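You operate a simulated robot arm through the tools that you are given. There is no shell and no other tool. Be economical: measure what you need, move in short steps, check, and stop when the job is done.

You are at the controls of a simulated two-armed robot. One attempt, no reset.

JOB
Pick up the black standing frame with one hand, pass it to the other hand and put it on the top of the footstool. Set down upright: black standing frame.

The check looks at the end state, three seconds after you hand in, the way a careful person would. Anything else that was tipped, shoved, dropped, spilled or broken makes it a failure.

ROBOT AND FRAMES
Two 7-joint arms with two-finger parallel grippers on one trunk, on a base that drives. Base frame: it is fixed to the floor where the robot stands at the start and does not move with it; the origin is under the middle of the robot, x ahead of it, y to its left, z up. Readings come in mm, rad, newtons and seconds.
The left shoulder is at the start at [50, 161, 1098], the right one opposite. With the tool pointing down near the work surface each hand reaches from about 180 to 680 mm from the robot's upright axis, wherever it stands, measured 20 degrees to its own side. Places, roughly: top of the footstool [700, -1300, 400]. Payload 3.43 kg a hand.
Tool frame (each hand has its own): the origin (TCP) lies between the finger pads and is the grasp point; the fingertips stand 30 mm ahead of it; z points along the fingers, y is the line along which they close. Largest opening 94 mm; finger width 28, thickness 10; the body of the gripper, 50 by 96 mm, starts 55 mm behind the TCP.
Orientation is told as [roll, pitch, yaw] about the base's x, y, z axes, in that order, counted from this pose: with the fingers straight down and closing along the base's y, the tool's x points along the base's -x, its y along +y and its z along -z.

CONTROLS
- The arms move only by the tool arm_command. It takes "left_motion", "right_motion" or both (then of equal length, played together; a hand with none holds still); each is a list of rows, each a list of 6 numbers: the shift along the base's x, y, z in cm, then the turn, a rotation vector about the base's x, y, z in degrees. In form: [[dx, dy, dz, wx, wy, wz], ...]. A call has 1 to 10 rows; each row shifts and turns the commanded pose from where the row before left it. "left_grip" and "right_grip" are, for a hand that has rows, the opening, from 0 (shut) to 1 (fully open), set as the call begins (left out, the last holds). A row lasts 0.2 s, in which the tool goes at most 50 mm and 0.15 rad; a call with a longer step from one row to the next is refused whole, and so is a gripper value outside its range. A pose out of reach is approached as far as the arm can. The call stops where the force on the tool passes 40 N (or 10 N more than at its start, if that is more) or the arm is blocked; 0.2 s more then pass. The fingers move at their own pace (about 45 mm/s each) and stop on an object; they squeeze with about 28 N. The grip force told is the motor's: it shows also when the fingers shut on nothing. Time passes only in rows, and 0.2 s behind the last, so rows that do not move let the fingers close. It gives the time, the measured TCP pose, the force on the tool (base axes), the opening and the grip force at its end, in the units of the frame above (readings bear some noise), with the torque about the TCP (base axes, N m) and any sound that the robot's microphone picked up, and new pictures: "views" is both (left out), scene, wrist or none (wrist: the cameras of the hands that moved).
- Cameras (640 x 400 px; columns grow to the right, rows downward): "scene" is now at [126.5, -14.2, 1226.2]; the picture's right is [-0.16, -0.99, 0.00], its down [-0.51, 0.08, -0.86] and it looks along [0.85, -0.13, -0.51] (base axes); focal length 248 px, centre (320, 200). "left" rides on the left gripper at [76, -14, -103] in its tool frame; the picture's right is [0.18, 0.98, 0.00], its down [-0.75, 0.14, -0.64] and it looks along [-0.63, 0.12, 0.77] (tool axes); focal length 243 px, centre (320, 200). "right" rides on the right gripper at [76, 14, -102] in its tool frame; the picture's right is [-0.18, 0.98, 0.00], its down [-0.75, -0.14, -0.64] and it looks along [-0.63, -0.12, 0.77] (tool axes); focal length 243 px, centre (320, 200). There is no depth. A picture from a camera that has moved, and an enlarged one, comes with that camera's place and axes in the base frame and with its lens.
- move_column(by): slides the trunk up (or, below 0, down) by that many mm; the arms and the scene camera ride with it, the base frame stays. It gives what a move gives, with no picture.
- drive_base(legs): drives the robot by 1 to 6 legs, each [ahead, left, turn to the left] in mm, mm and rad, along the robot's own axes; the way and the turn of a leg run together, so that a leg with both is an arc; at most 1500 mm and 3.142 rad a leg. The arms and the cameras ride along, it lands a little off, and it stops where it bumps. It gives what a move gives, and a new picture of the scene camera.
- turn_head(pan, tilt): turns the head with the scene camera to pan (to the left, within 1.396 rad either way) and tilt (down, from -0.506 to 1.204), counted from straight ahead of the robot. It gives what a move gives, and a new picture of the scene camera.
- close_up(camera, box): a new picture of the part [left, top, right, bottom] of that camera's present view, enlarged. The clock stands still meanwhile.
- hand_in(): hands the job in; it is judged then, once.

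Work in short steps. Places have to be worked out from the pictures, the camera data and where the tool is seen: move nearer, look again, correct. Check each grasp and each placing, and mend what went wrong. You have 120 turns and 260 pictures in all, those below and enlarged ones among them. Open the grippers and draw the arms clear of the work before you hand the job in, unless the task says otherwise; then end with one line.

The tools are called after ">>>" by a JSON object that holds its "api" and its "payload". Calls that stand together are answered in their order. arm_command: Moves the arms, as the interface text tells. Its arguments: {"type":"object","properties":{"left_motion":{"type":"array"},"left_grip":{"type":"number"},"right_motion":{"type":"array"},"right_grip":{"type":"number"},"views":{"type":"string","enum":["both","scene","wrist","none"]}},"required":[]} The other tools are called the same way: move_column (by) slides the trunk up or down; drive_base (legs) drives the base; turn_head (pan, tilt) turns the head that bears the scene camera; close_up (camera, box) takes an enlarged picture of a part of a camera's view; hand_in () hands the job in.

At the start:

```text
time: 0.0
left_position: [440.9, 91.9, 991.7]
left_tcp_rot: [0.0, 0.0, -0.001]
left_force: [-0.1, 0.4, -0.2]
left_torque: [0.01, -0.03, -0.02]
left_gripper_width: 94.1
left_finger_force: 0.1
right_position: [340.7, -227.6, 1051.5]
right_tcp_rot: [0.0, 0.0, -0.001]
right_force: [0.3, -0.2, -0.3]
right_torque: [0.02, 0.01, -0.02]
right_gripper_width: 94.1
right_finger_force: 0.0
trunk travel left (down, up): [-125.0, 142.0]
robot x, y, heading: [0.8, -2.2, -0.001]
head pan, tilt: [-0.157, 0.541]
```

scene: 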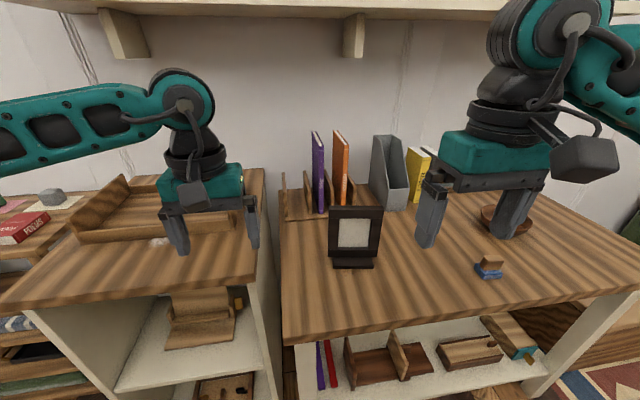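
right: 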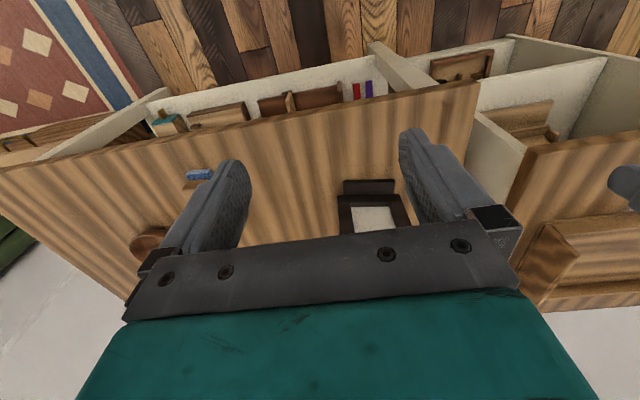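
left: 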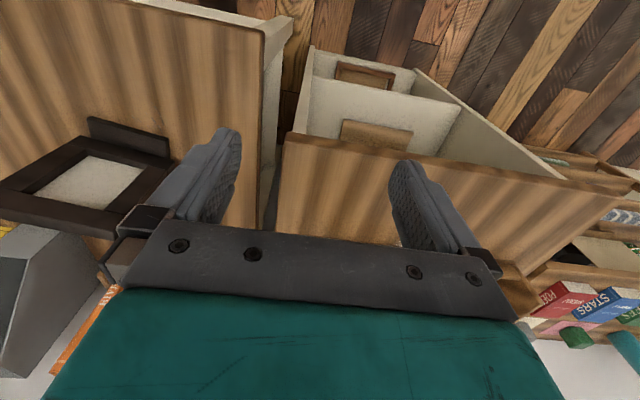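

I'll take a closer look at the frame to find its shape and place.

>>> {"api": "close_up", "payload": {"camera": "scene", "box": [280, 180, 440, 280]}}

>>> {"api": "close_up", "payload": {"camera": "right", "box": [300, 150, 460, 250]}}

>>> {"api": "turn_head", "payload": {"pan": -1.1, "tilt": 0.6}}

```text
4.00 times, centred on (360, 230) of scene
camera zoom: at [126.5, -14.2, 1226.2], right [-0.16, -0.99, 0.0], down [-0.51, 0.08, -0.86], along [0.85, -0.13, -0.51], focal length 991 px, centre (160, 80)
```

zoom: 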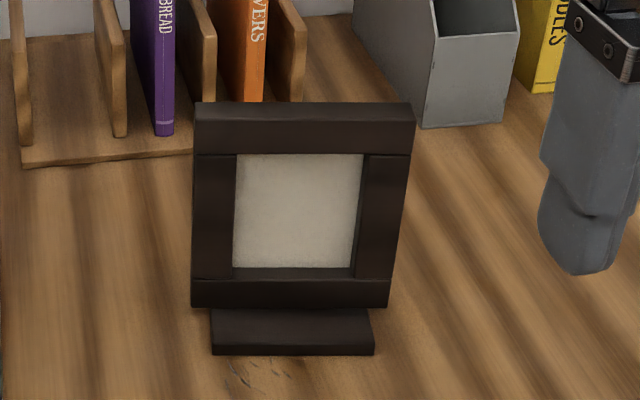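

```text
4.00 times, centred on (380, 200) of right
camera zoom: at [262.5, -213.7, 1154.6], right [0.18, 0.98, 0.0], down [0.75, -0.14, 0.64], along [0.63, -0.12, -0.77], focal length 970 px, centre (80, 200)
```

zoom: 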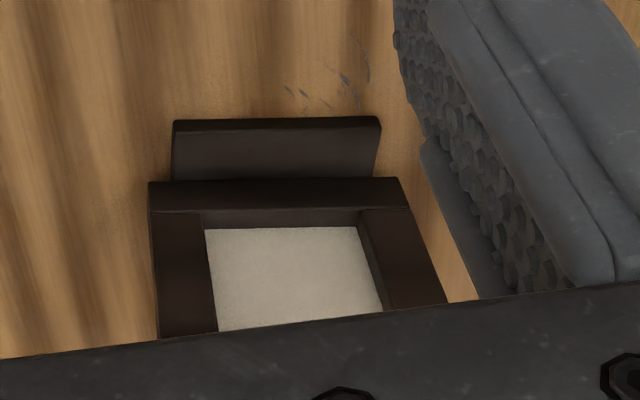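

```text
time: 1.2
left_position: [441.3, 92.6, 991.7]
left_tcp_rot: [-0.001, -0.001, -0.001]
left_force: [-0.2, 0.3, -0.9]
left_torque: [0.0, 0.02, 0.0]
left_gripper_width: 94.0
left_finger_force: 0.1
right_position: [341.0, -228.5, 1052.1]
right_tcp_rot: [-0.002, 0.0, 0.0]
right_force: [-0.1, -0.2, 1.1]
right_torque: [0.02, 0.01, -0.03]
right_gripper_width: 93.6
right_finger_force: 0.2
trunk travel left (down, up): [-125.0, 142.0]
robot x, y, heading: [0.5, 0.2, 0.0]
head pan, tilt: [-1.1, 0.6]
camera scene: at [77.8, -78.9, 1220.9], right [-0.89, -0.45, 0.0], down [-0.26, 0.5, -0.83], along [0.38, -0.73, -0.56], focal length 248 px, centre (320, 200)
```

scene: 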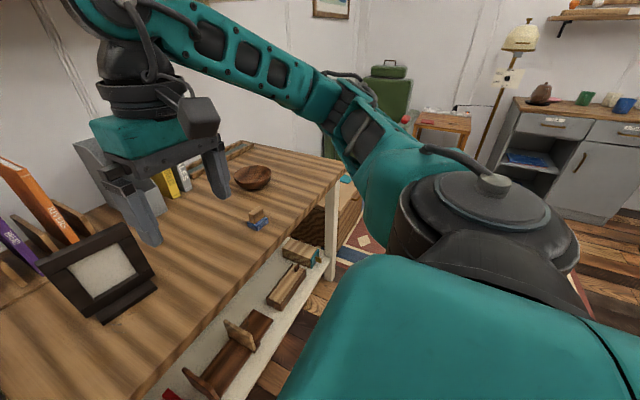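

>>> {"api": "close_up", "payload": {"camera": "scene", "box": [20, 210, 180, 330]}}

>>> {"api": "close_up", "payload": {"camera": "left", "box": [0, 90, 240, 240]}}

>>> {"api": "turn_head", "payload": {"pan": -1.39, "tilt": 0.3}}

```text
3.33 times, centred on (100, 270) of scene
camera zoom: at [77.8, -78.9, 1220.9], right [-0.89, -0.45, 0.0], down [-0.26, 0.5, -0.83], along [0.38, -0.73, -0.56], focal length 826 px, centre (1053, -33)
```

zoom: 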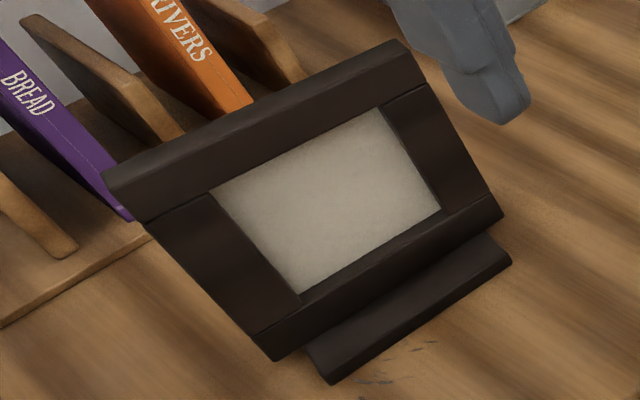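

```text
2.67 times, centred on (120, 165) of left
camera zoom: at [365.3, 78.6, 1093.7], right [-0.18, 0.98, 0.0], down [0.75, 0.14, 0.64], along [0.63, 0.12, -0.77], focal length 647 px, centre (853, 293)
```

zoom: 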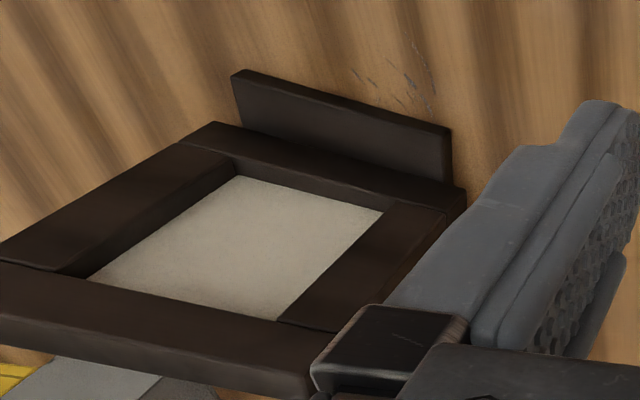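

```text
time: 2.0
left_position: [441.9, 92.4, 991.2]
left_tcp_rot: [0.0, -0.001, 0.0]
left_force: [0.1, 0.1, 0.7]
left_torque: [0.04, -0.03, -0.01]
left_gripper_width: 94.0
left_finger_force: 0.0
right_position: [339.9, -228.2, 1052.1]
right_tcp_rot: [0.001, 0.001, 0.0]
right_force: [0.0, -0.8, 0.7]
right_torque: [0.02, 0.0, 0.04]
right_gripper_width: 94.1
right_finger_force: 0.1
trunk travel left (down, up): [-125.0, 142.0]
robot x, y, heading: [-3.2, 1.1, -0.005]
head pan, tilt: [-1.389, 0.3]
camera scene: at [54.5, -92.0, 1248.3], right [-0.98, -0.18, 0.0], down [-0.05, 0.29, -0.96], along [0.17, -0.94, -0.3], focal length 248 px, centre (320, 200)
```

scene: 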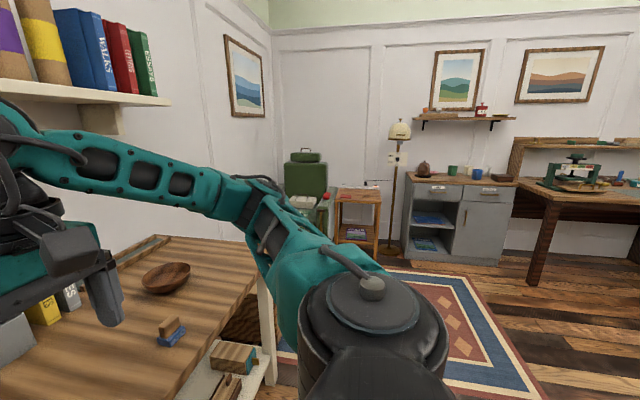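

Frame: about 133 wide, top edge near z≈903 centred about (620,-180), foot front near (563,-167), yawed about -10°. I'll drive right so the frame sits ahead of the robot, then look again.

>>> {"api": "drive_base", "payload": {"legs": [[0, -170, 0]]}}

>>> {"api": "turn_head", "payload": {"pan": -0.05, "tilt": 0.65}}

```text
time: 3.5
left_position: [441.9, -78.0, 991.7]
left_tcp_rot: [0.001, -0.001, 0.002]
left_force: [-0.1, -0.4, 0.1]
left_torque: [0.04, -0.02, -0.01]
left_gripper_width: 93.9
left_finger_force: 0.2
right_position: [341.0, -397.0, 1050.9]
right_tcp_rot: [-0.001, 0.002, 0.0]
right_force: [-0.1, -0.5, 0.0]
right_torque: [0.02, -0.01, 0.04]
right_gripper_width: 94.2
right_finger_force: 0.0
trunk travel left (down, up): [-125.0, 142.0]
robot x, y, heading: [-2.8, -165.4, 0.001]
head pan, tilt: [-1.389, 0.3]
camera scene: at [54.7, -261.8, 1248.3], right [-0.98, -0.18, 0.0], down [-0.05, 0.29, -0.96], along [0.17, -0.94, -0.3], focal length 248 px, centre (320, 200)
```

scene: 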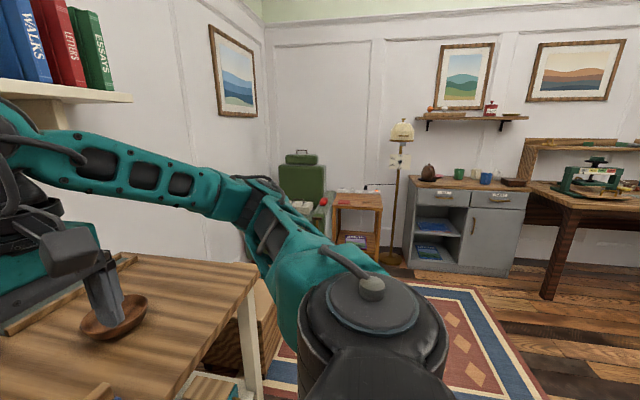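

```text
time: 5.0
left_position: [442.0, -77.1, 991.3]
left_tcp_rot: [0.0, 0.001, 0.003]
left_force: [0.0, -0.2, 0.1]
left_torque: [0.01, 0.02, 0.01]
left_gripper_width: 94.1
left_finger_force: 0.0
right_position: [341.4, -395.6, 1051.1]
right_tcp_rot: [0.0, 0.0, 0.001]
right_force: [-0.2, 0.0, 1.0]
right_torque: [0.01, 0.03, 0.01]
right_gripper_width: 93.9
right_finger_force: 0.1
trunk travel left (down, up): [-125.0, 142.0]
robot x, y, heading: [1.9, -170.4, 0.002]
head pan, tilt: [-0.051, 0.649]
camera scene: at [124.4, -173.8, 1216.6], right [-0.05, -1.0, 0.0], down [-0.6, 0.03, -0.8], along [0.8, -0.04, -0.6], focal length 248 px, centre (320, 200)
```

scene: 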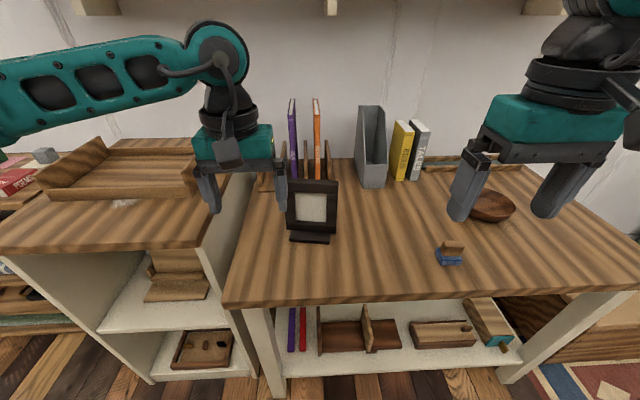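

Clear geometry now. I yaw both hands (left -100°, right +80°) so the fingers will close through the frame's thickness, cameras outward, keeping them away from the frame.

>>> {"api": "arm_command", "payload": {"left_motion": [[0, 1.2, 0.5, 0, 0, -8.3], [0, 1.2, 0.5, 0, 0, -8.3], [0, 1.2, 0.5, 0, 0, -8.3], [0, 1.2, 0.5, 0, 0, -8.3], [0, 1.2, 0.5, 0, 0, -8.3], [0, 1.2, 0.5, 0, 0, -8.3], [0, 1.2, 0.5, 0, 0, -8.3], [0, 1.2, 0.5, 0, 0, -8.3], [0, 1.2, 0.5, 0, 0, -8.3], [0, 1.2, 0.5, 0, 0, -8.3]], "right_motion": [[0, 0, 0, 0, 0, 8], [0, 0, 0, 0, 0, 8], [0, 0, 0, 0, 0, 8], [0, 0, 0, 0, 0, 8], [0, 0, 0, 0, 0, 8], [0, 0, 0, 0, 0, 8], [0, 0, 0, 0, 0, 8], [0, 0, 0, 0, 0, 8], [0, 0, 0, 0, 0, 8], [0, 0, 0, 0, 0, 8]], "views": "both"}}

```text
time: 7.2
left_position: [451.9, -16.2, 1025.4]
left_tcp_rot: [-0.001, -0.001, -0.962]
left_force: [0.0, 0.2, 0.4]
left_torque: [-0.01, 0.0, -0.01]
left_gripper_width: 94.0
left_finger_force: 0.1
left hand out of reach, approached as far as the arm can: row 7, 8, 9, 10
right_position: [296.3, -347.6, 1049.7]
right_tcp_rot: [0.0, 0.0, 1.397]
right_force: [-0.1, -0.4, -0.2]
right_torque: [-0.01, 0.0, -0.01]
right_gripper_width: 94.1
right_finger_force: 0.1
right hand out of reach, approached as far as the arm can: row 8, 9, 10
trunk travel left (down, up): [-125.0, 142.0]
robot x, y, heading: [1.7, -168.9, 0.002]
head pan, tilt: [-0.051, 0.649]
camera scene: at [124.4, -173.5, 1216.6], right [-0.05, -1.0, 0.0], down [-0.6, 0.03, -0.8], along [0.8, -0.04, -0.6], focal length 248 px, centre (320, 200)
camera right: at [267.2, -419.4, 1151.8], right [-0.94, 0.35, 0.0], down [0.27, 0.72, 0.64], along [0.23, 0.6, -0.77], focal length 243 px, centre (320, 200)
camera left: at [396.2, 39.7, 1126.9], right [0.7, 0.71, 0.0], down [0.55, -0.54, 0.64], along [0.46, -0.45, -0.77], focal length 243 px, centre (320, 200)
```

scene: 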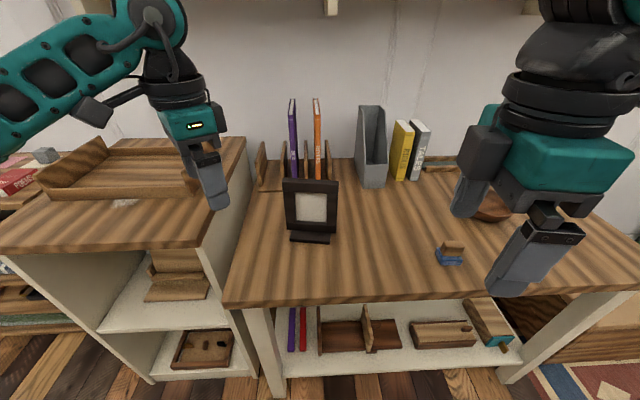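
right: 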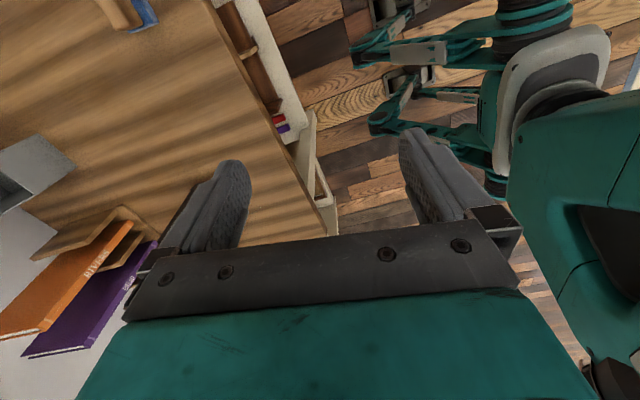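
left: 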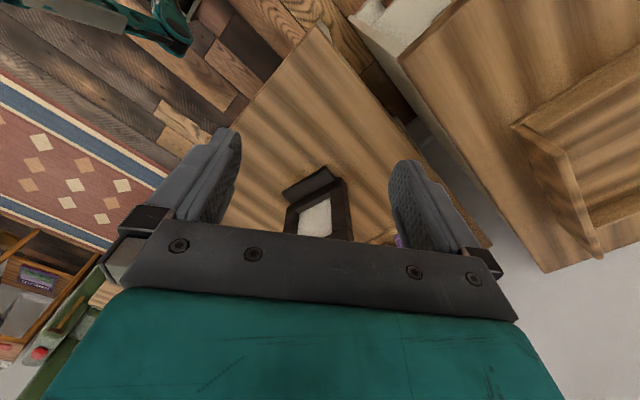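

The left hand met a joint limit at this near pose; I'll extend forward, staying left of and above the frame, while tilting toward the intended grasp direction.

>>> {"api": "arm_command", "payload": {"left_motion": [[2.5, 0.3, -0.3, -6, 0, 0], [2.5, 0.3, -0.3, -6, 0, 0], [2.5, 0.3, -0.3, -6, 0, 0], [2.5, 0.3, -0.3, -6, 0, 0], [2, 0.3, -0.3, -6, 0, 0], [1, 0.3, -0.3, 0, 0, -6]], "right_motion": [[0, -2, 0, 0, 0, 0], [0, -2, 0, 0, 0, 0], [0, -2, 0, 0, 0, 0], [0, -1, 0, 0, 0, 0], [0, 0, 0, 0, 0, 0], [0, 0, 0, 0, 0, 0]], "views": "both"}}

```text
time: 8.6
left_position: [422.1, -20.0, 1020.8]
left_tcp_rot: [-0.069, -0.155, -1.027]
left_force: [-0.5, 0.6, 0.0]
left_torque: [0.01, -0.02, -0.02]
left_gripper_width: 94.0
left_finger_force: 0.1
left hand out of reach, approached as far as the arm can: row 1, 2, 3, 4, 5, 6
right_position: [261.2, -375.1, 1048.3]
right_tcp_rot: [-0.002, -0.001, 1.396]
right_force: [-1.0, -0.3, 0.5]
right_torque: [-0.02, -0.02, 0.02]
right_gripper_width: 94.2
right_finger_force: 0.0
right hand out of reach, approached as far as the arm can: row 1, 2, 3, 4
trunk travel left (down, up): [-125.0, 142.0]
robot x, y, heading: [-0.4, -171.9, -0.001]
head pan, tilt: [-0.051, 0.649]
camera scene: at [123.4, -173.5, 1216.8], right [-0.05, -1.0, 0.0], down [-0.6, 0.03, -0.8], along [0.8, -0.04, -0.6], focal length 248 px, centre (320, 200)
camera right: at [232.4, -449.1, 1151.0], right [-0.94, 0.35, 0.0], down [0.27, 0.72, 0.64], along [0.23, 0.6, -0.77], focal length 243 px, centre (320, 200)
camera left: at [368.2, 55.9, 1111.6], right [0.75, 0.66, -0.1], down [0.49, -0.46, 0.74], along [0.44, -0.6, -0.67], focal length 243 px, centre (320, 200)
```

scene: 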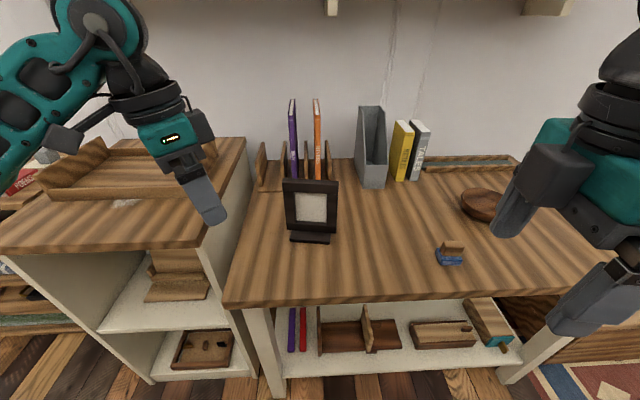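
right: 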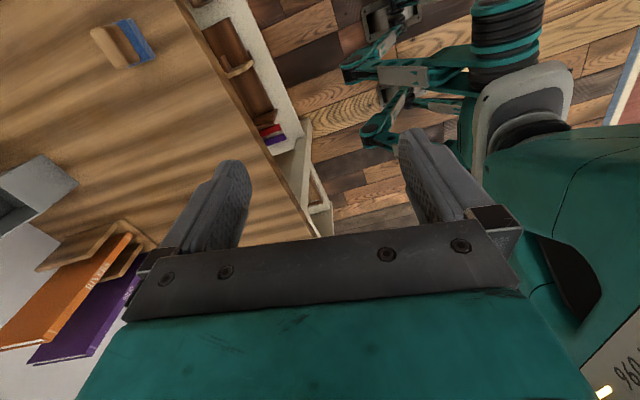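
left: 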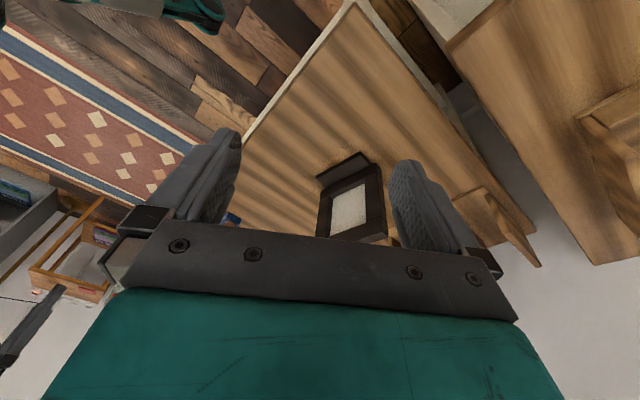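

The outward yaw limit for the left wrist seems near 60°. I'll send a null row to see whether the commanded pose was clipped to the reached one.

>>> {"api": "arm_command", "payload": {"left_motion": [[0, 0, 0, 0, 0, 8], [0, 0, 0, 0, 0, 8]], "views": "none"}}

```text
time: 9.2
left_position: [422.8, -19.4, 1021.2]
left_tcp_rot: [-0.072, -0.154, -0.754]
left_force: [-0.2, 0.0, 0.2]
left_torque: [-0.01, -0.01, 0.02]
left_gripper_width: 94.1
left_finger_force: 0.0
right_position: [262.4, -377.3, 1047.1]
right_tcp_rot: [0.0, -0.001, 1.396]
right_force: [0.1, -0.4, -0.1]
right_torque: [0.0, -0.02, -0.02]
right_gripper_width: 93.8
right_finger_force: 0.0
trunk travel left (down, up): [-125.0, 142.0]
robot x, y, heading: [-0.3, -171.0, -0.002]
head pan, tilt: [-0.051, 0.649]
```

Commands are clipped, good. I undo the tilt and yaw the left hand inward to test that range.

>>> {"api": "arm_command", "payload": {"left_motion": [[0, 0.5, 0, 4.5, 1.8, 5], [0, 0.5, 0, 4.5, 1.8, 5], [0, 1, 0, 0, 0, 8.4], [0, 1, 0, 0, 0, 8.4], [0, 1, 0, 0, 0, 8.4], [0, 1, 0, 0, 0, 8.4], [0, 1, 0, 0, 0, 8.4], [0, 1, 0, 0, 0, 8.4], [0, 1, 0, 0, 0, 8.4], [0, 1, 0, 0, 0, 8.4]], "right_motion": [[2, -1, 0, 0, 0, -8], [2, -1, 0, 0, 0, -8], [2, -1, 0, 0, 0, -8], [2, -1, 0, 0, 0, 0], [2, 0, 0, 0, 0, 0], [2, 0, 0, 0, 0, 0], [2, 0, 0, 0, 0, 0], [2, 0, 0, 0, 0, 0], [0, 0, 0, 0, 0, 0], [0, 0, 0, 0, 0, 0]], "views": "none"}}

>>> {"api": "arm_command", "payload": {"left_motion": [[0, 0, 0, 0, 0, 8.4], [0, 0, 0, 0, 0, 8.4], [0, 0, 0, 0, 0, 8.4], [0, 0, 0, 0, 0, 8.4], [0, 0, 0, 0, 0, 8.4]], "right_motion": [[0, 0, 0, 0, 0, 8], [0, 0, 0, 0, 0, 8], [0, 0, 0, 0, 0, 8], [0, 0, 0, 0, 0, 8], [0, 0, 0, 0, 0, 8]], "views": "scene"}}

```text
time: 11.4
left_position: [422.4, 70.4, 1021.4]
left_tcp_rot: [0.012, -0.007, 0.589]
left_force: [0.2, 1.0, 0.0]
left_torque: [-0.01, 0.01, 0.03]
left_gripper_width: 93.9
left_finger_force: 0.0
right_position: [396.6, -386.0, 1047.1]
right_tcp_rot: [-0.001, 0.001, 0.977]
right_force: [0.1, 0.2, 0.1]
right_torque: [0.01, -0.02, 0.01]
right_gripper_width: 94.0
right_finger_force: 0.0
right hand out of reach, approached as far as the arm can: row 6, 7, 8
trunk travel left (down, up): [-125.0, 142.0]
robot x, y, heading: [-0.6, -169.4, -0.002]
head pan, tilt: [-0.051, 0.649]
```

```text
time: 12.6
left_position: [423.0, 68.8, 1021.6]
left_tcp_rot: [0.014, -0.004, 1.323]
left_force: [0.5, -0.2, 0.4]
left_torque: [0.02, 0.03, 0.0]
left_gripper_width: 94.1
left_finger_force: 0.0
right_position: [271.5, -284.8, 1042.6]
right_tcp_rot: [0.0, 0.001, 1.677]
right_force: [-0.2, 0.4, -0.2]
right_torque: [-0.01, -0.02, 0.0]
right_gripper_width: 94.3
right_finger_force: 0.0
right hand out of reach, approached as far as the arm can: row 1, 2, 3, 4, 5
trunk travel left (down, up): [-125.0, 142.0]
robot x, y, heading: [0.9, -169.6, 0.005]
head pan, tilt: [-0.051, 0.649]
camera scene: at [124.4, -173.5, 1216.6], right [-0.05, -1.0, 0.0], down [-0.6, 0.03, -0.8], along [0.8, -0.04, -0.6], focal length 248 px, centre (320, 200)
```

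scene: 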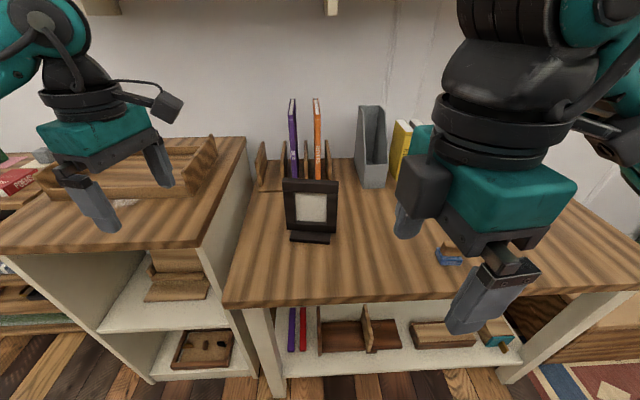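

Inward yaw works for the left (+76° reached). Plan: left grips the upper-left corner of the frame tilted ~50°, right later takes the top. Now I tilt the left hand and move it to the upper left of the frame, with the right hand moved back out.

>>> {"api": "arm_command", "payload": {"left_motion": [[2.5, -1.1, -0.6, -7.1, 1.2, 0.6], [2.5, -1.1, -0.6, -7.1, 1.2, 0.6], [2.5, -1.1, -0.6, -7.1, 1.2, 0.6], [2.5, -1.1, -0.6, -7.1, 1.2, 0.6], [2.5, -1.1, -0.6, -7.1, 1.2, 0.6], [2.5, -1.1, -0.6, -7.1, 1.2, 0.6], [2.5, -1.1, -0.6, -7.1, 1.2, 0.6]], "right_motion": [[0, -1.6, 0, 0, 0, -6], [0, -1.6, 0, 0, 0, -6], [0, -1.6, 0, 0, 0, -6], [0, -1.6, 0, 0, 0, -6], [0, -1.6, 0, 0, 0, -6], [0, -1.6, 0, 0, 0, -6], [0, -1.6, 0, 0, 0, -6]], "views": "both"}}

```text
time: 14.2
left_position: [597.2, -7.6, 979.2]
left_tcp_rot: [-0.045, 0.874, 1.371]
left_force: [0.1, 0.1, -0.3]
left_torque: [0.01, 0.05, 0.01]
left_gripper_width: 93.9
left_finger_force: 0.1
right_position: [271.8, -399.1, 1042.2]
right_tcp_rot: [0.001, 0.0, 0.943]
right_force: [-0.3, 0.2, 0.1]
right_torque: [-0.01, 0.02, -0.02]
right_gripper_width: 93.9
right_finger_force: 0.1
trunk travel left (down, up): [-125.0, 142.0]
robot x, y, heading: [1.8, -170.8, 0.0]
head pan, tilt: [-0.051, 0.649]
camera scene: at [124.5, -174.2, 1216.6], right [-0.05, -1.0, 0.0], down [-0.6, 0.03, -0.8], along [0.8, -0.04, -0.6], focal length 248 px, centre (320, 200)
camera right: at [213.2, -452.2, 1144.9], right [-0.69, 0.73, 0.0], down [0.56, 0.53, 0.64], along [0.47, 0.44, -0.77], focal length 243 px, centre (320, 200)
camera left: at [612.9, 21.1, 1103.5], right [-0.99, 0.05, 0.11], down [0.03, 0.98, -0.17], along [-0.12, -0.17, -0.98], focal length 243 px, centre (320, 200)
```

scene: 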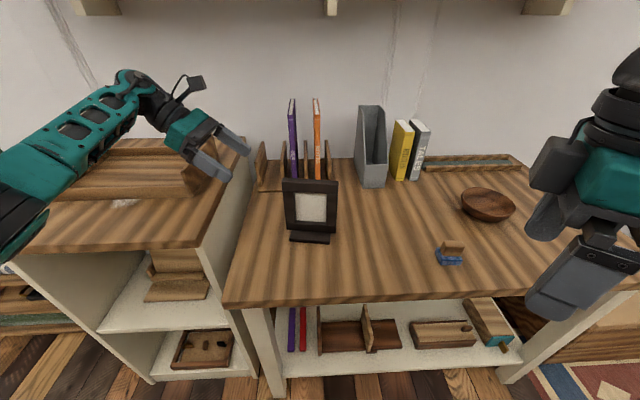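
right: 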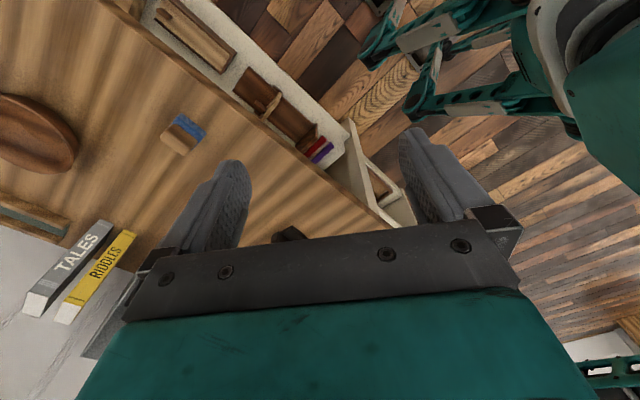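
left: 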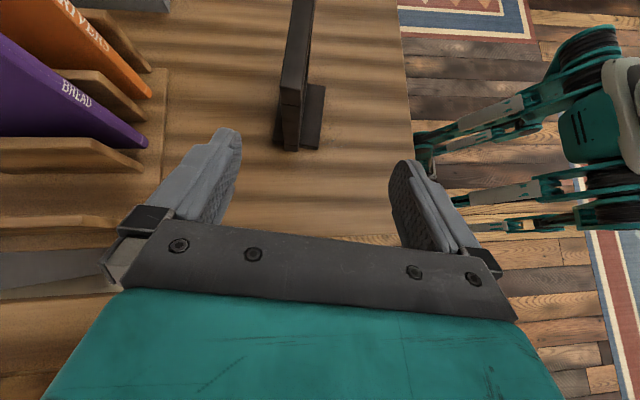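

Excellent: the left camera sees the frame from above. I enlarge it to read position, thickness and lean.

>>> {"api": "close_up", "payload": {"camera": "left", "box": [220, 0, 420, 160]}}

```text
2.50 times, centred on (320, 80) of left
camera zoom: at [612.9, 21.1, 1103.5], right [-0.99, 0.05, 0.11], down [0.03, 0.98, -0.17], along [-0.12, -0.17, -0.98], focal length 606 px, centre (320, 500)
```

zoom: 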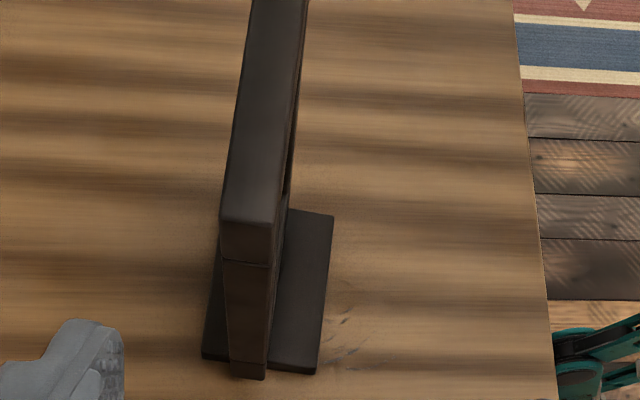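

The frame is vertical, 20 mm thick, left top end centred at about (610,-116,902), and the closing axis already matches its normal within 1°. I shift +28 mm in x and advance most of the way along the tool axis.

>>> {"api": "arm_command", "payload": {"left_motion": [[2.8, 0, 0, 0, 0, 0], [-0.4, -2.5, -2.1, 0, 0, 0], [-0.4, -2.5, -2.1, 0, 0, 0], [-0.4, -2.5, -2.1, 0, 0, 0]], "views": "both"}}

```text
time: 15.2
left_position: [607.2, -81.8, 915.2]
left_tcp_rot: [-0.042, 0.872, 1.373]
left_force: [-0.3, 0.6, -0.1]
left_torque: [-0.03, -0.02, -0.01]
left_gripper_width: 93.9
left_finger_force: 0.1
left hand out of reach, approached as far as the arm can: row 1
right_position: [271.7, -398.3, 1043.5]
right_tcp_rot: [0.0, 0.001, 0.942]
right_force: [0.4, -1.1, -0.8]
right_torque: [0.01, -0.03, 0.02]
right_gripper_width: 94.0
right_finger_force: 0.0
trunk travel left (down, up): [-125.0, 142.0]
robot x, y, heading: [-0.3, -171.6, 0.002]
head pan, tilt: [-0.051, 0.649]
camera scene: at [124.5, -173.9, 1216.6], right [-0.05, -1.0, 0.0], down [-0.6, 0.03, -0.8], along [0.8, -0.04, -0.6], focal length 248 px, centre (320, 200)
camera left: at [623.4, -53.7, 1040.0], right [-0.99, 0.05, 0.11], down [0.03, 0.99, -0.17], along [-0.12, -0.16, -0.98], focal length 243 px, centre (320, 200)
```

scene: 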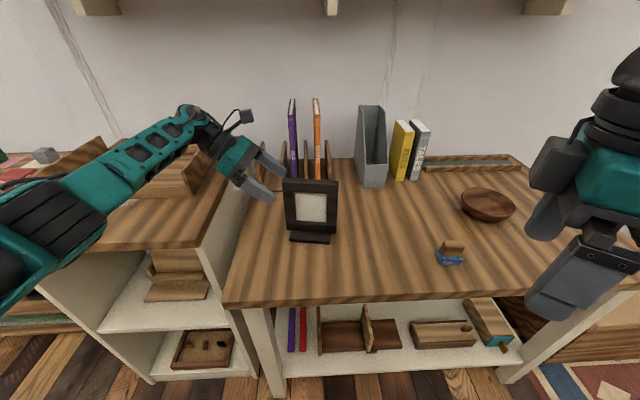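
left: 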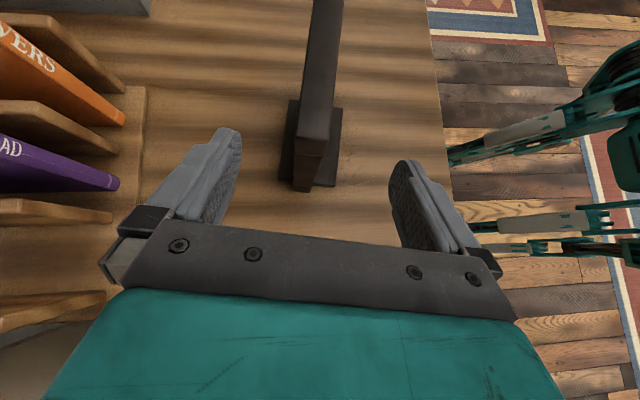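

Fingers straddle the frame, nearly centred. I advance the last ~67 mm along the tool axis.

>>> {"api": "arm_command", "payload": {"left_motion": [[0, -1.8, -1.5, 0, 0, 0], [-0.1, -1.8, -1.5, 0, 0, 0], [-0.2, -1.6, -1.3, 0, 0, 0], [0, 0, 0, 0, 0, 0]], "views": "both"}}

```text
time: 16.2
left_position: [606.0, -134.0, 873.8]
left_tcp_rot: [-0.042, 0.872, 1.372]
left_force: [0.3, 0.6, 0.0]
left_torque: [0.01, -0.01, 0.02]
left_gripper_width: 93.9
left_finger_force: 0.0
right_position: [271.5, -398.5, 1042.9]
right_tcp_rot: [0.001, -0.001, 0.944]
right_force: [0.4, 0.2, -0.5]
right_torque: [0.0, -0.03, -0.03]
right_gripper_width: 94.3
right_finger_force: 0.0
trunk travel left (down, up): [-125.0, 142.0]
robot x, y, heading: [3.1, -170.5, 0.001]
head pan, tilt: [-0.051, 0.649]
camera scene: at [124.4, -173.7, 1216.6], right [-0.05, -1.0, 0.0], down [-0.6, 0.03, -0.8], along [0.8, -0.04, -0.6], focal length 248 px, centre (320, 200)
camera left: at [620.3, -106.3, 997.9], right [-0.99, 0.05, 0.11], down [0.03, 0.99, -0.17], along [-0.12, -0.16, -0.98], focal length 243 px, centre (320, 200)
```

scene: 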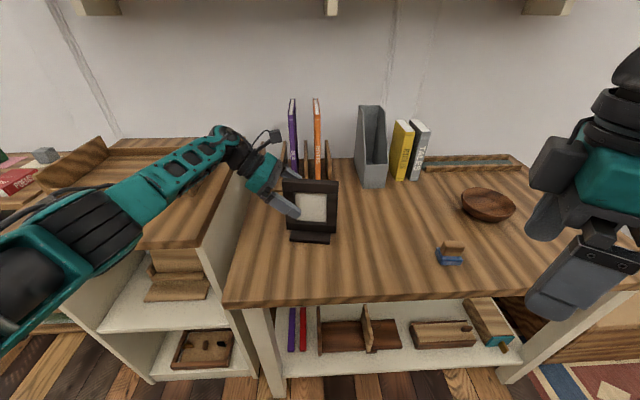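
left: 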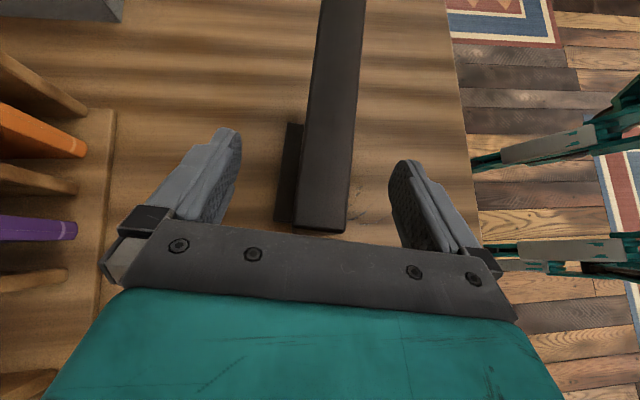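

TCP sits at the computed grip point within a few mm; I close the left gripper.

>>> {"api": "arm_command", "payload": {"left_motion": [[0, 0, 0, 0, 0, 0], [0, 0, 0, 0, 0, 0], [0, 0, 0, 0, 0, 0], [0, 0, 0, 0, 0, 0], [0, 0, 0, 0, 0, 0], [0, 0, 0, 0, 0, 0]], "left_grip": 0, "views": "both"}}

```text
time: 17.6
left_position: [604.3, -133.8, 874.0]
left_tcp_rot: [-0.041, 0.873, 1.372]
left_force: [-2.1, -0.6, 3.3]
left_torque: [0.13, 0.46, 0.01]
left_gripper_width: 24.4
left_finger_force: 28.1
right_position: [272.1, -398.2, 1042.2]
right_tcp_rot: [0.0, 0.0, 0.945]
right_force: [-0.3, -0.1, 0.0]
right_torque: [-0.02, -0.04, 0.01]
right_gripper_width: 93.8
right_finger_force: 0.1
trunk travel left (down, up): [-125.0, 142.0]
robot x, y, heading: [0.2, -169.9, 0.003]
head pan, tilt: [-0.051, 0.649]
camera scene: at [124.0, -173.7, 1216.7], right [-0.05, -1.0, 0.0], down [-0.6, 0.03, -0.8], along [0.8, -0.04, -0.6], focal length 248 px, centre (320, 200)
camera left: at [620.0, -106.0, 998.5], right [-0.99, 0.05, 0.11], down [0.03, 0.99, -0.17], along [-0.12, -0.16, -0.98], focal length 243 px, centre (320, 200)
```

scene: 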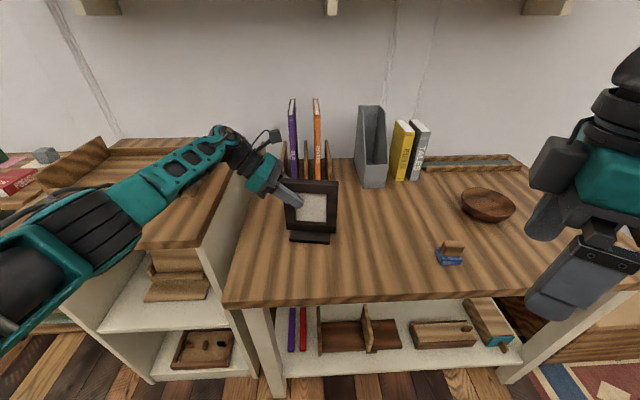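
left: 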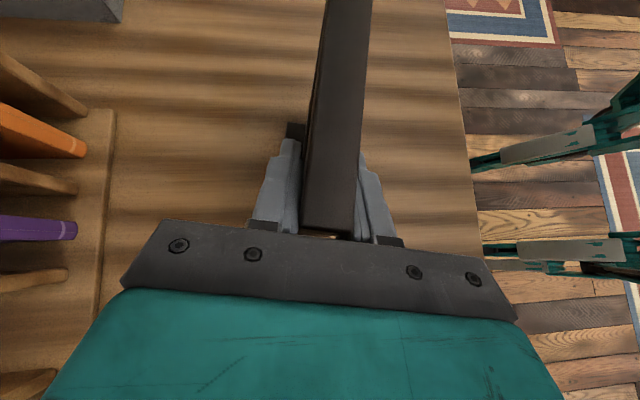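

Grip of 24 mm at 28 N. I lift slowly and check it holds.

>>> {"api": "arm_command", "payload": {"left_motion": [[0, 0, 1, 0, 0, 0], [0, 0, 1.5, 0, 0, 0], [0, 0, 2, 0, 0, 0], [0, 0, 1.5, 0, 0, 0], [0, 0, 0, 0, 0, 0]], "views": "both"}}

```text
time: 18.8
left_position: [605.9, -134.0, 933.3]
left_tcp_rot: [-0.039, 0.873, 1.372]
left_force: [-0.7, 0.3, -2.5]
left_torque: [0.1, -0.03, -0.01]
left_gripper_width: 24.3
left_finger_force: 27.9
right_position: [271.5, -398.3, 1042.6]
right_tcp_rot: [0.0, -0.001, 0.944]
right_force: [-0.8, 0.4, 0.5]
right_torque: [0.01, -0.02, 0.0]
right_gripper_width: 93.9
right_finger_force: 0.1
trunk travel left (down, up): [-125.0, 142.0]
robot x, y, heading: [1.3, -165.6, 0.003]
head pan, tilt: [-0.051, 0.649]
camera scene: at [124.6, -173.7, 1216.6], right [-0.05, -1.0, 0.0], down [-0.6, 0.03, -0.8], along [0.8, -0.04, -0.6], focal length 248 px, centre (320, 200)
camera left: at [620.9, -105.7, 1057.9], right [-0.99, 0.05, 0.12], down [0.03, 0.99, -0.17], along [-0.12, -0.16, -0.98], focal length 243 px, centre (320, 200)
```

scene: 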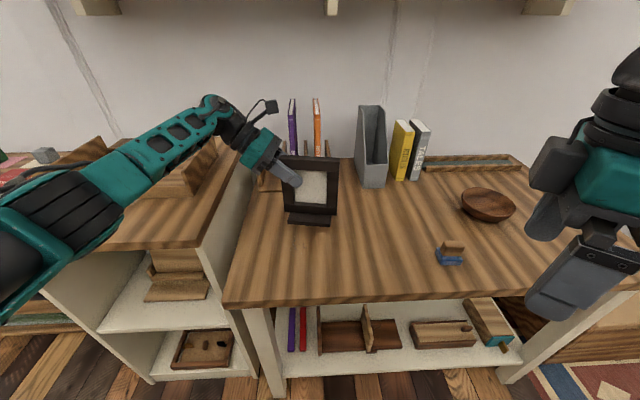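
left: 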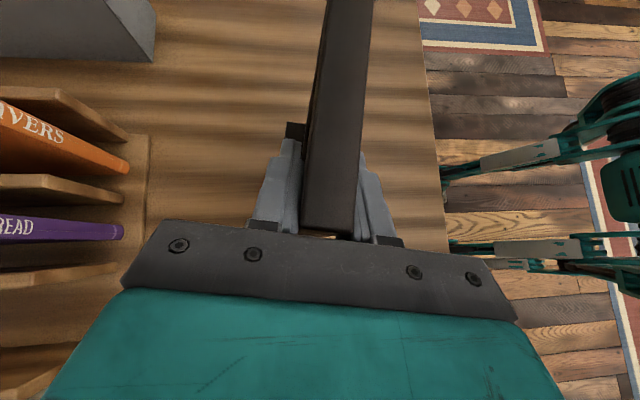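

The frame is held firmly and upright. I bring it nearer and yaw it -25° to a pose comfortable for both hands.

>>> {"api": "arm_command", "payload": {"left_motion": [[-2, 0.9, 0.5, 0, 0, -4.2], [-2.1, 0.9, 0.5, 0, 0, -4.2], [-2.1, 0.9, 0.5, 0, 0, -4.2], [-2.1, 0.9, 0.5, 0, 0, -4.2], [-2.1, 0.9, 0.5, 0, 0, -4.2], [-2.1, 0.9, 0.5, 0, 0, -4], [0, 0, 0, 0, 0, 0]], "right_motion": [[1, 0, 0.5, 0, 0, 0.5], [1, 0, 0.5, 0, 0, 0.5], [1, 0, 0.5, 0, 0, 0.5], [1, 0, 0.5, 0, 0, 0.5], [0, 0, 0, 0, 0, 0], [0, 0, 0, 0, 0, 0], [0, 0, 0, 0, 0, 0]], "views": "both"}}

```text
time: 20.4
left_position: [479.3, -79.5, 963.4]
left_tcp_rot: [-0.043, 0.874, 0.935]
left_force: [-0.4, 0.3, -1.9]
left_torque: [0.04, -0.05, 0.0]
left_gripper_width: 24.2
left_finger_force: 28.0
right_position: [312.6, -398.2, 1061.3]
right_tcp_rot: [-0.001, 0.001, 0.979]
right_force: [0.0, 0.4, 0.4]
right_torque: [0.02, -0.02, -0.02]
right_gripper_width: 94.1
right_finger_force: 0.0
trunk travel left (down, up): [-125.0, 142.0]
robot x, y, heading: [-0.3, -169.1, -0.004]
head pan, tilt: [-0.051, 0.649]
camera scene: at [124.6, -173.7, 1216.6], right [-0.05, -1.0, 0.0], down [-0.6, 0.03, -0.8], along [0.8, -0.04, -0.6], focal length 248 px, centre (320, 200)
camera right: at [255.6, -453.7, 1165.0], right [-0.71, 0.7, 0.0], down [0.54, 0.55, 0.64], along [0.45, 0.46, -0.77], focal length 243 px, centre (320, 200)
camera left: at [504.9, -60.7, 1087.9], right [-0.88, 0.46, 0.11], down [0.44, 0.88, -0.17], along [-0.18, -0.1, -0.98], focal length 243 px, centre (320, 200)
```

scene: 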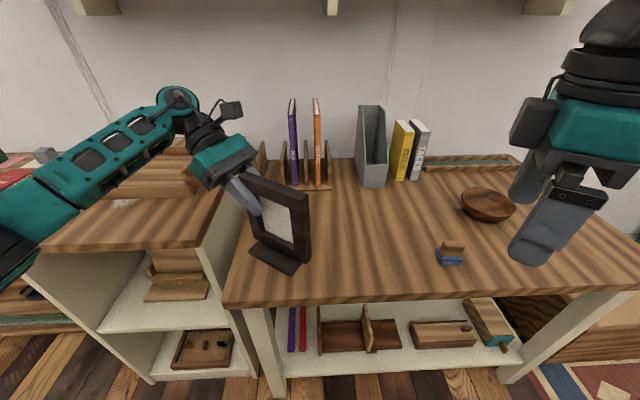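
right: 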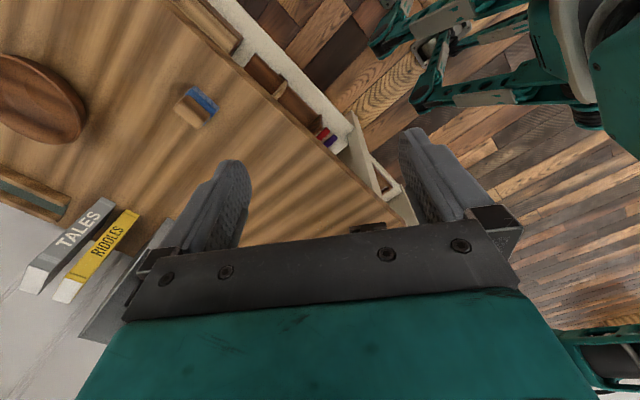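
left: 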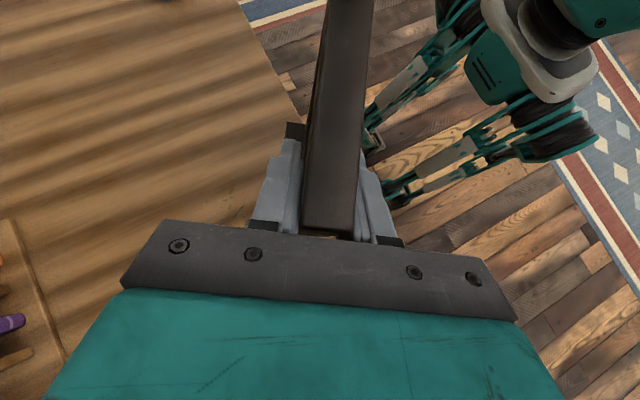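

Top bar line runs from (491,-56) toward direction (-0.57,-0.82) at z≈991. I bring the right hand above its right half, tilted 20° outward, still ~100 mm back.

>>> {"api": "arm_command", "payload": {"right_motion": [[1.56, 3.44, 0.2, 2.36, -1.61, 0], [1.56, 3.44, 0.2, 2.36, -1.61, 0], [1.56, 3.44, 0.2, 2.36, -1.61, 0], [1.56, 3.44, 0.2, 2.36, -1.61, 0], [1.56, 3.44, 0.2, 2.36, -1.61, 0], [1.56, 3.44, 0.2, 2.36, -1.61, 0], [1.56, 3.44, 0.2, 2.36, -1.61, 0]], "views": "both"}}

```text
time: 22.0
left_position: [479.9, -79.9, 963.5]
left_tcp_rot: [-0.041, 0.873, 0.936]
left_force: [-0.2, -0.1, -2.8]
left_torque: [0.08, -0.09, 0.01]
left_gripper_width: 24.3
left_finger_force: 28.1
right_position: [421.5, -156.0, 1076.0]
right_tcp_rot: [-0.002, -0.35, 0.979]
right_force: [-0.3, 0.4, 0.1]
right_torque: [0.01, -0.02, 0.0]
right_gripper_width: 93.8
right_finger_force: 0.1
trunk travel left (down, up): [-125.0, 142.0]
robot x, y, heading: [-1.8, -167.5, -0.001]
head pan, tilt: [-0.051, 0.649]
camera scene: at [124.7, -173.4, 1216.6], right [-0.05, -1.0, 0.0], down [-0.6, 0.03, -0.8], along [0.8, -0.04, -0.6], focal length 248 px, centre (320, 200)
camera right: at [347.7, -237.6, 1146.7], right [-0.72, 0.69, 0.06], down [0.39, 0.33, 0.86], along [0.58, 0.64, -0.5], focal length 243 px, centre (320, 200)
```

scene: 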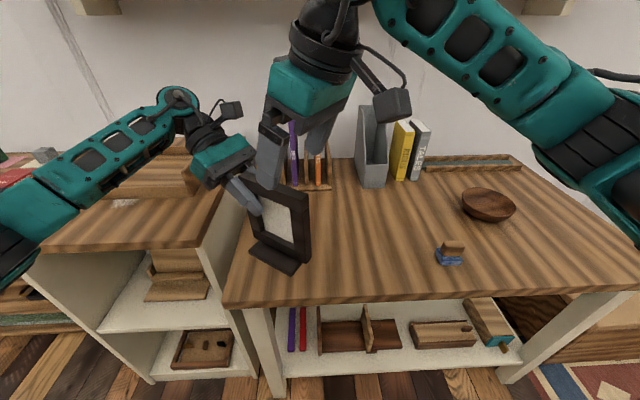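
right: 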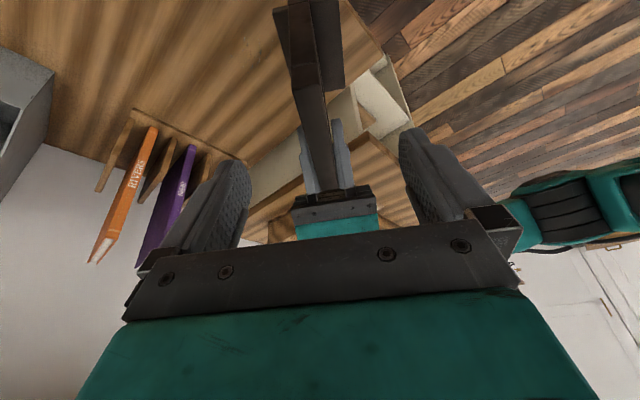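

Alignment looks good; the bar is between the fingers' planes. I advance 60 mm and look.

>>> {"api": "arm_command", "payload": {"right_motion": [[0.37, 0.52, -2, 0, 0, 0], [0.37, 0.52, -2, 0, 0, 0], [0.37, 0.52, -2, 0, 0, 0]], "views": "both"}}

>>> {"api": "close_up", "payload": {"camera": "right", "box": [200, 0, 440, 240]}}

>>> {"api": "close_up", "payload": {"camera": "left", "box": [200, 0, 440, 240]}}

>>> {"api": "close_up", "payload": {"camera": "scene", "box": [180, 60, 420, 280]}}

```text
time: 22.8
left_position: [479.9, -80.7, 963.3]
left_tcp_rot: [-0.042, 0.874, 0.935]
left_force: [0.5, -0.6, -2.3]
left_torque: [0.06, -0.08, 0.01]
left_gripper_width: 24.4
left_finger_force: 28.0
right_position: [432.0, -142.7, 1016.0]
right_tcp_rot: [-0.001, -0.347, 0.98]
right_force: [1.2, 0.5, -0.2]
right_torque: [0.01, -0.02, 0.01]
right_gripper_width: 93.9
right_finger_force: 0.1
trunk travel left (down, up): [-125.0, 142.0]
robot x, y, heading: [3.0, -171.9, 0.002]
head pan, tilt: [-0.051, 0.649]
camera scene: at [124.7, -173.7, 1216.6], right [-0.05, -1.0, 0.0], down [-0.6, 0.03, -0.8], along [0.8, -0.04, -0.6], focal length 248 px, centre (320, 200)
camera right: at [358.6, -222.0, 1086.7], right [-0.72, 0.69, 0.06], down [0.39, 0.33, 0.86], along [0.58, 0.64, -0.5], focal length 243 px, centre (320, 200)
```

scene: 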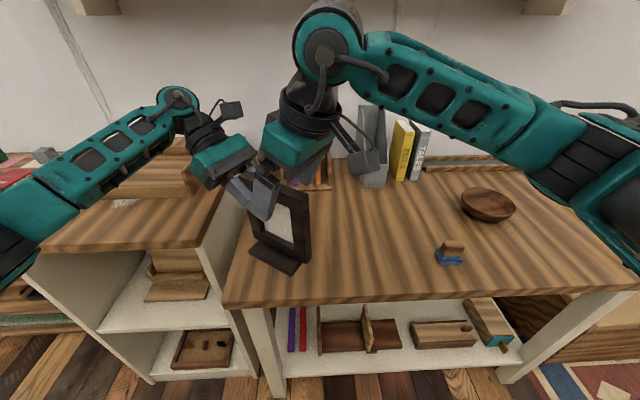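
right: 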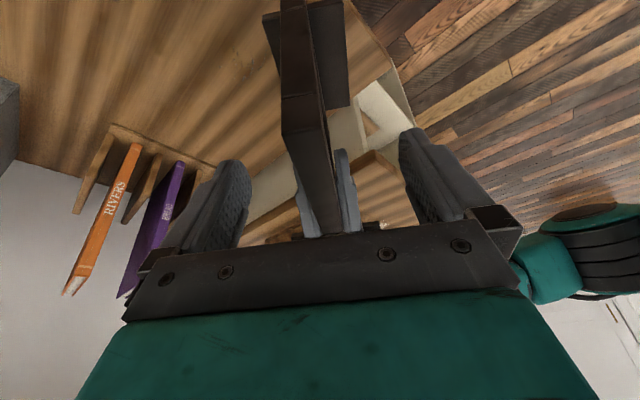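

```text
1.67 times, centred on (320, 120) of right
camera zoom: at [358.6, -222.0, 1086.7], right [-0.72, 0.69, 0.06], down [0.39, 0.33, 0.86], along [0.58, 0.64, -0.5], focal length 404 px, centre (320, 333)
```

zoom: 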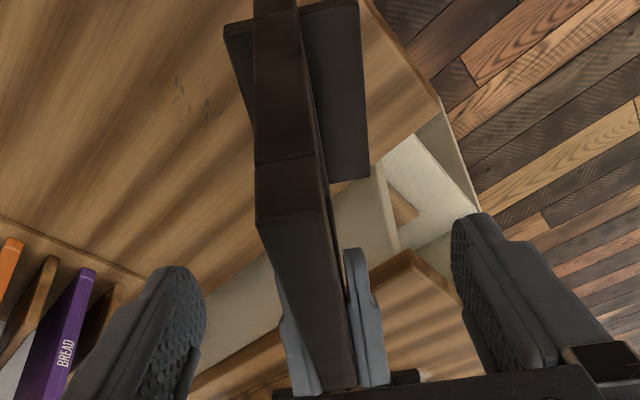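

```text
1.67 times, centred on (320, 120) of left
camera zoom: at [505.2, -60.8, 1087.8], right [-0.88, 0.46, 0.11], down [0.44, 0.88, -0.17], along [-0.18, -0.1, -0.98], focal length 404 px, centre (320, 333)
```

zoom: 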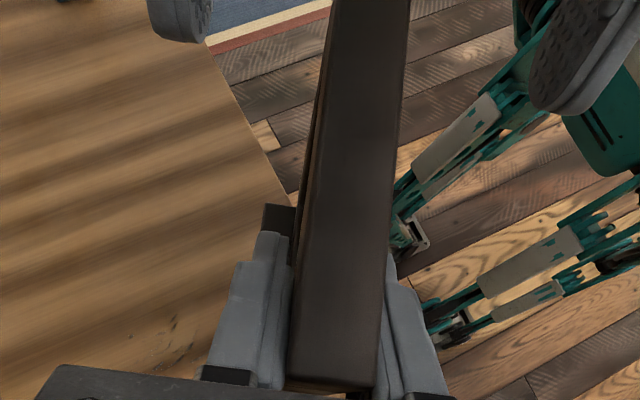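

```text
1.82 times, centred on (300, 170) of scene
camera zoom: at [124.7, -173.7, 1216.6], right [-0.05, -1.0, 0.0], down [-0.6, 0.03, -0.8], along [0.8, -0.04, -0.6], focal length 450 px, centre (356, 254)
```

zoom: 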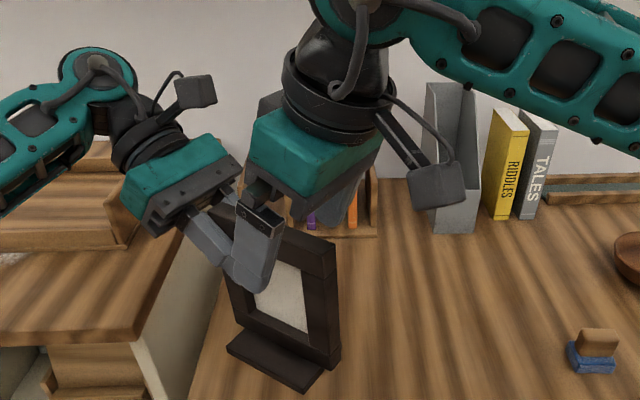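

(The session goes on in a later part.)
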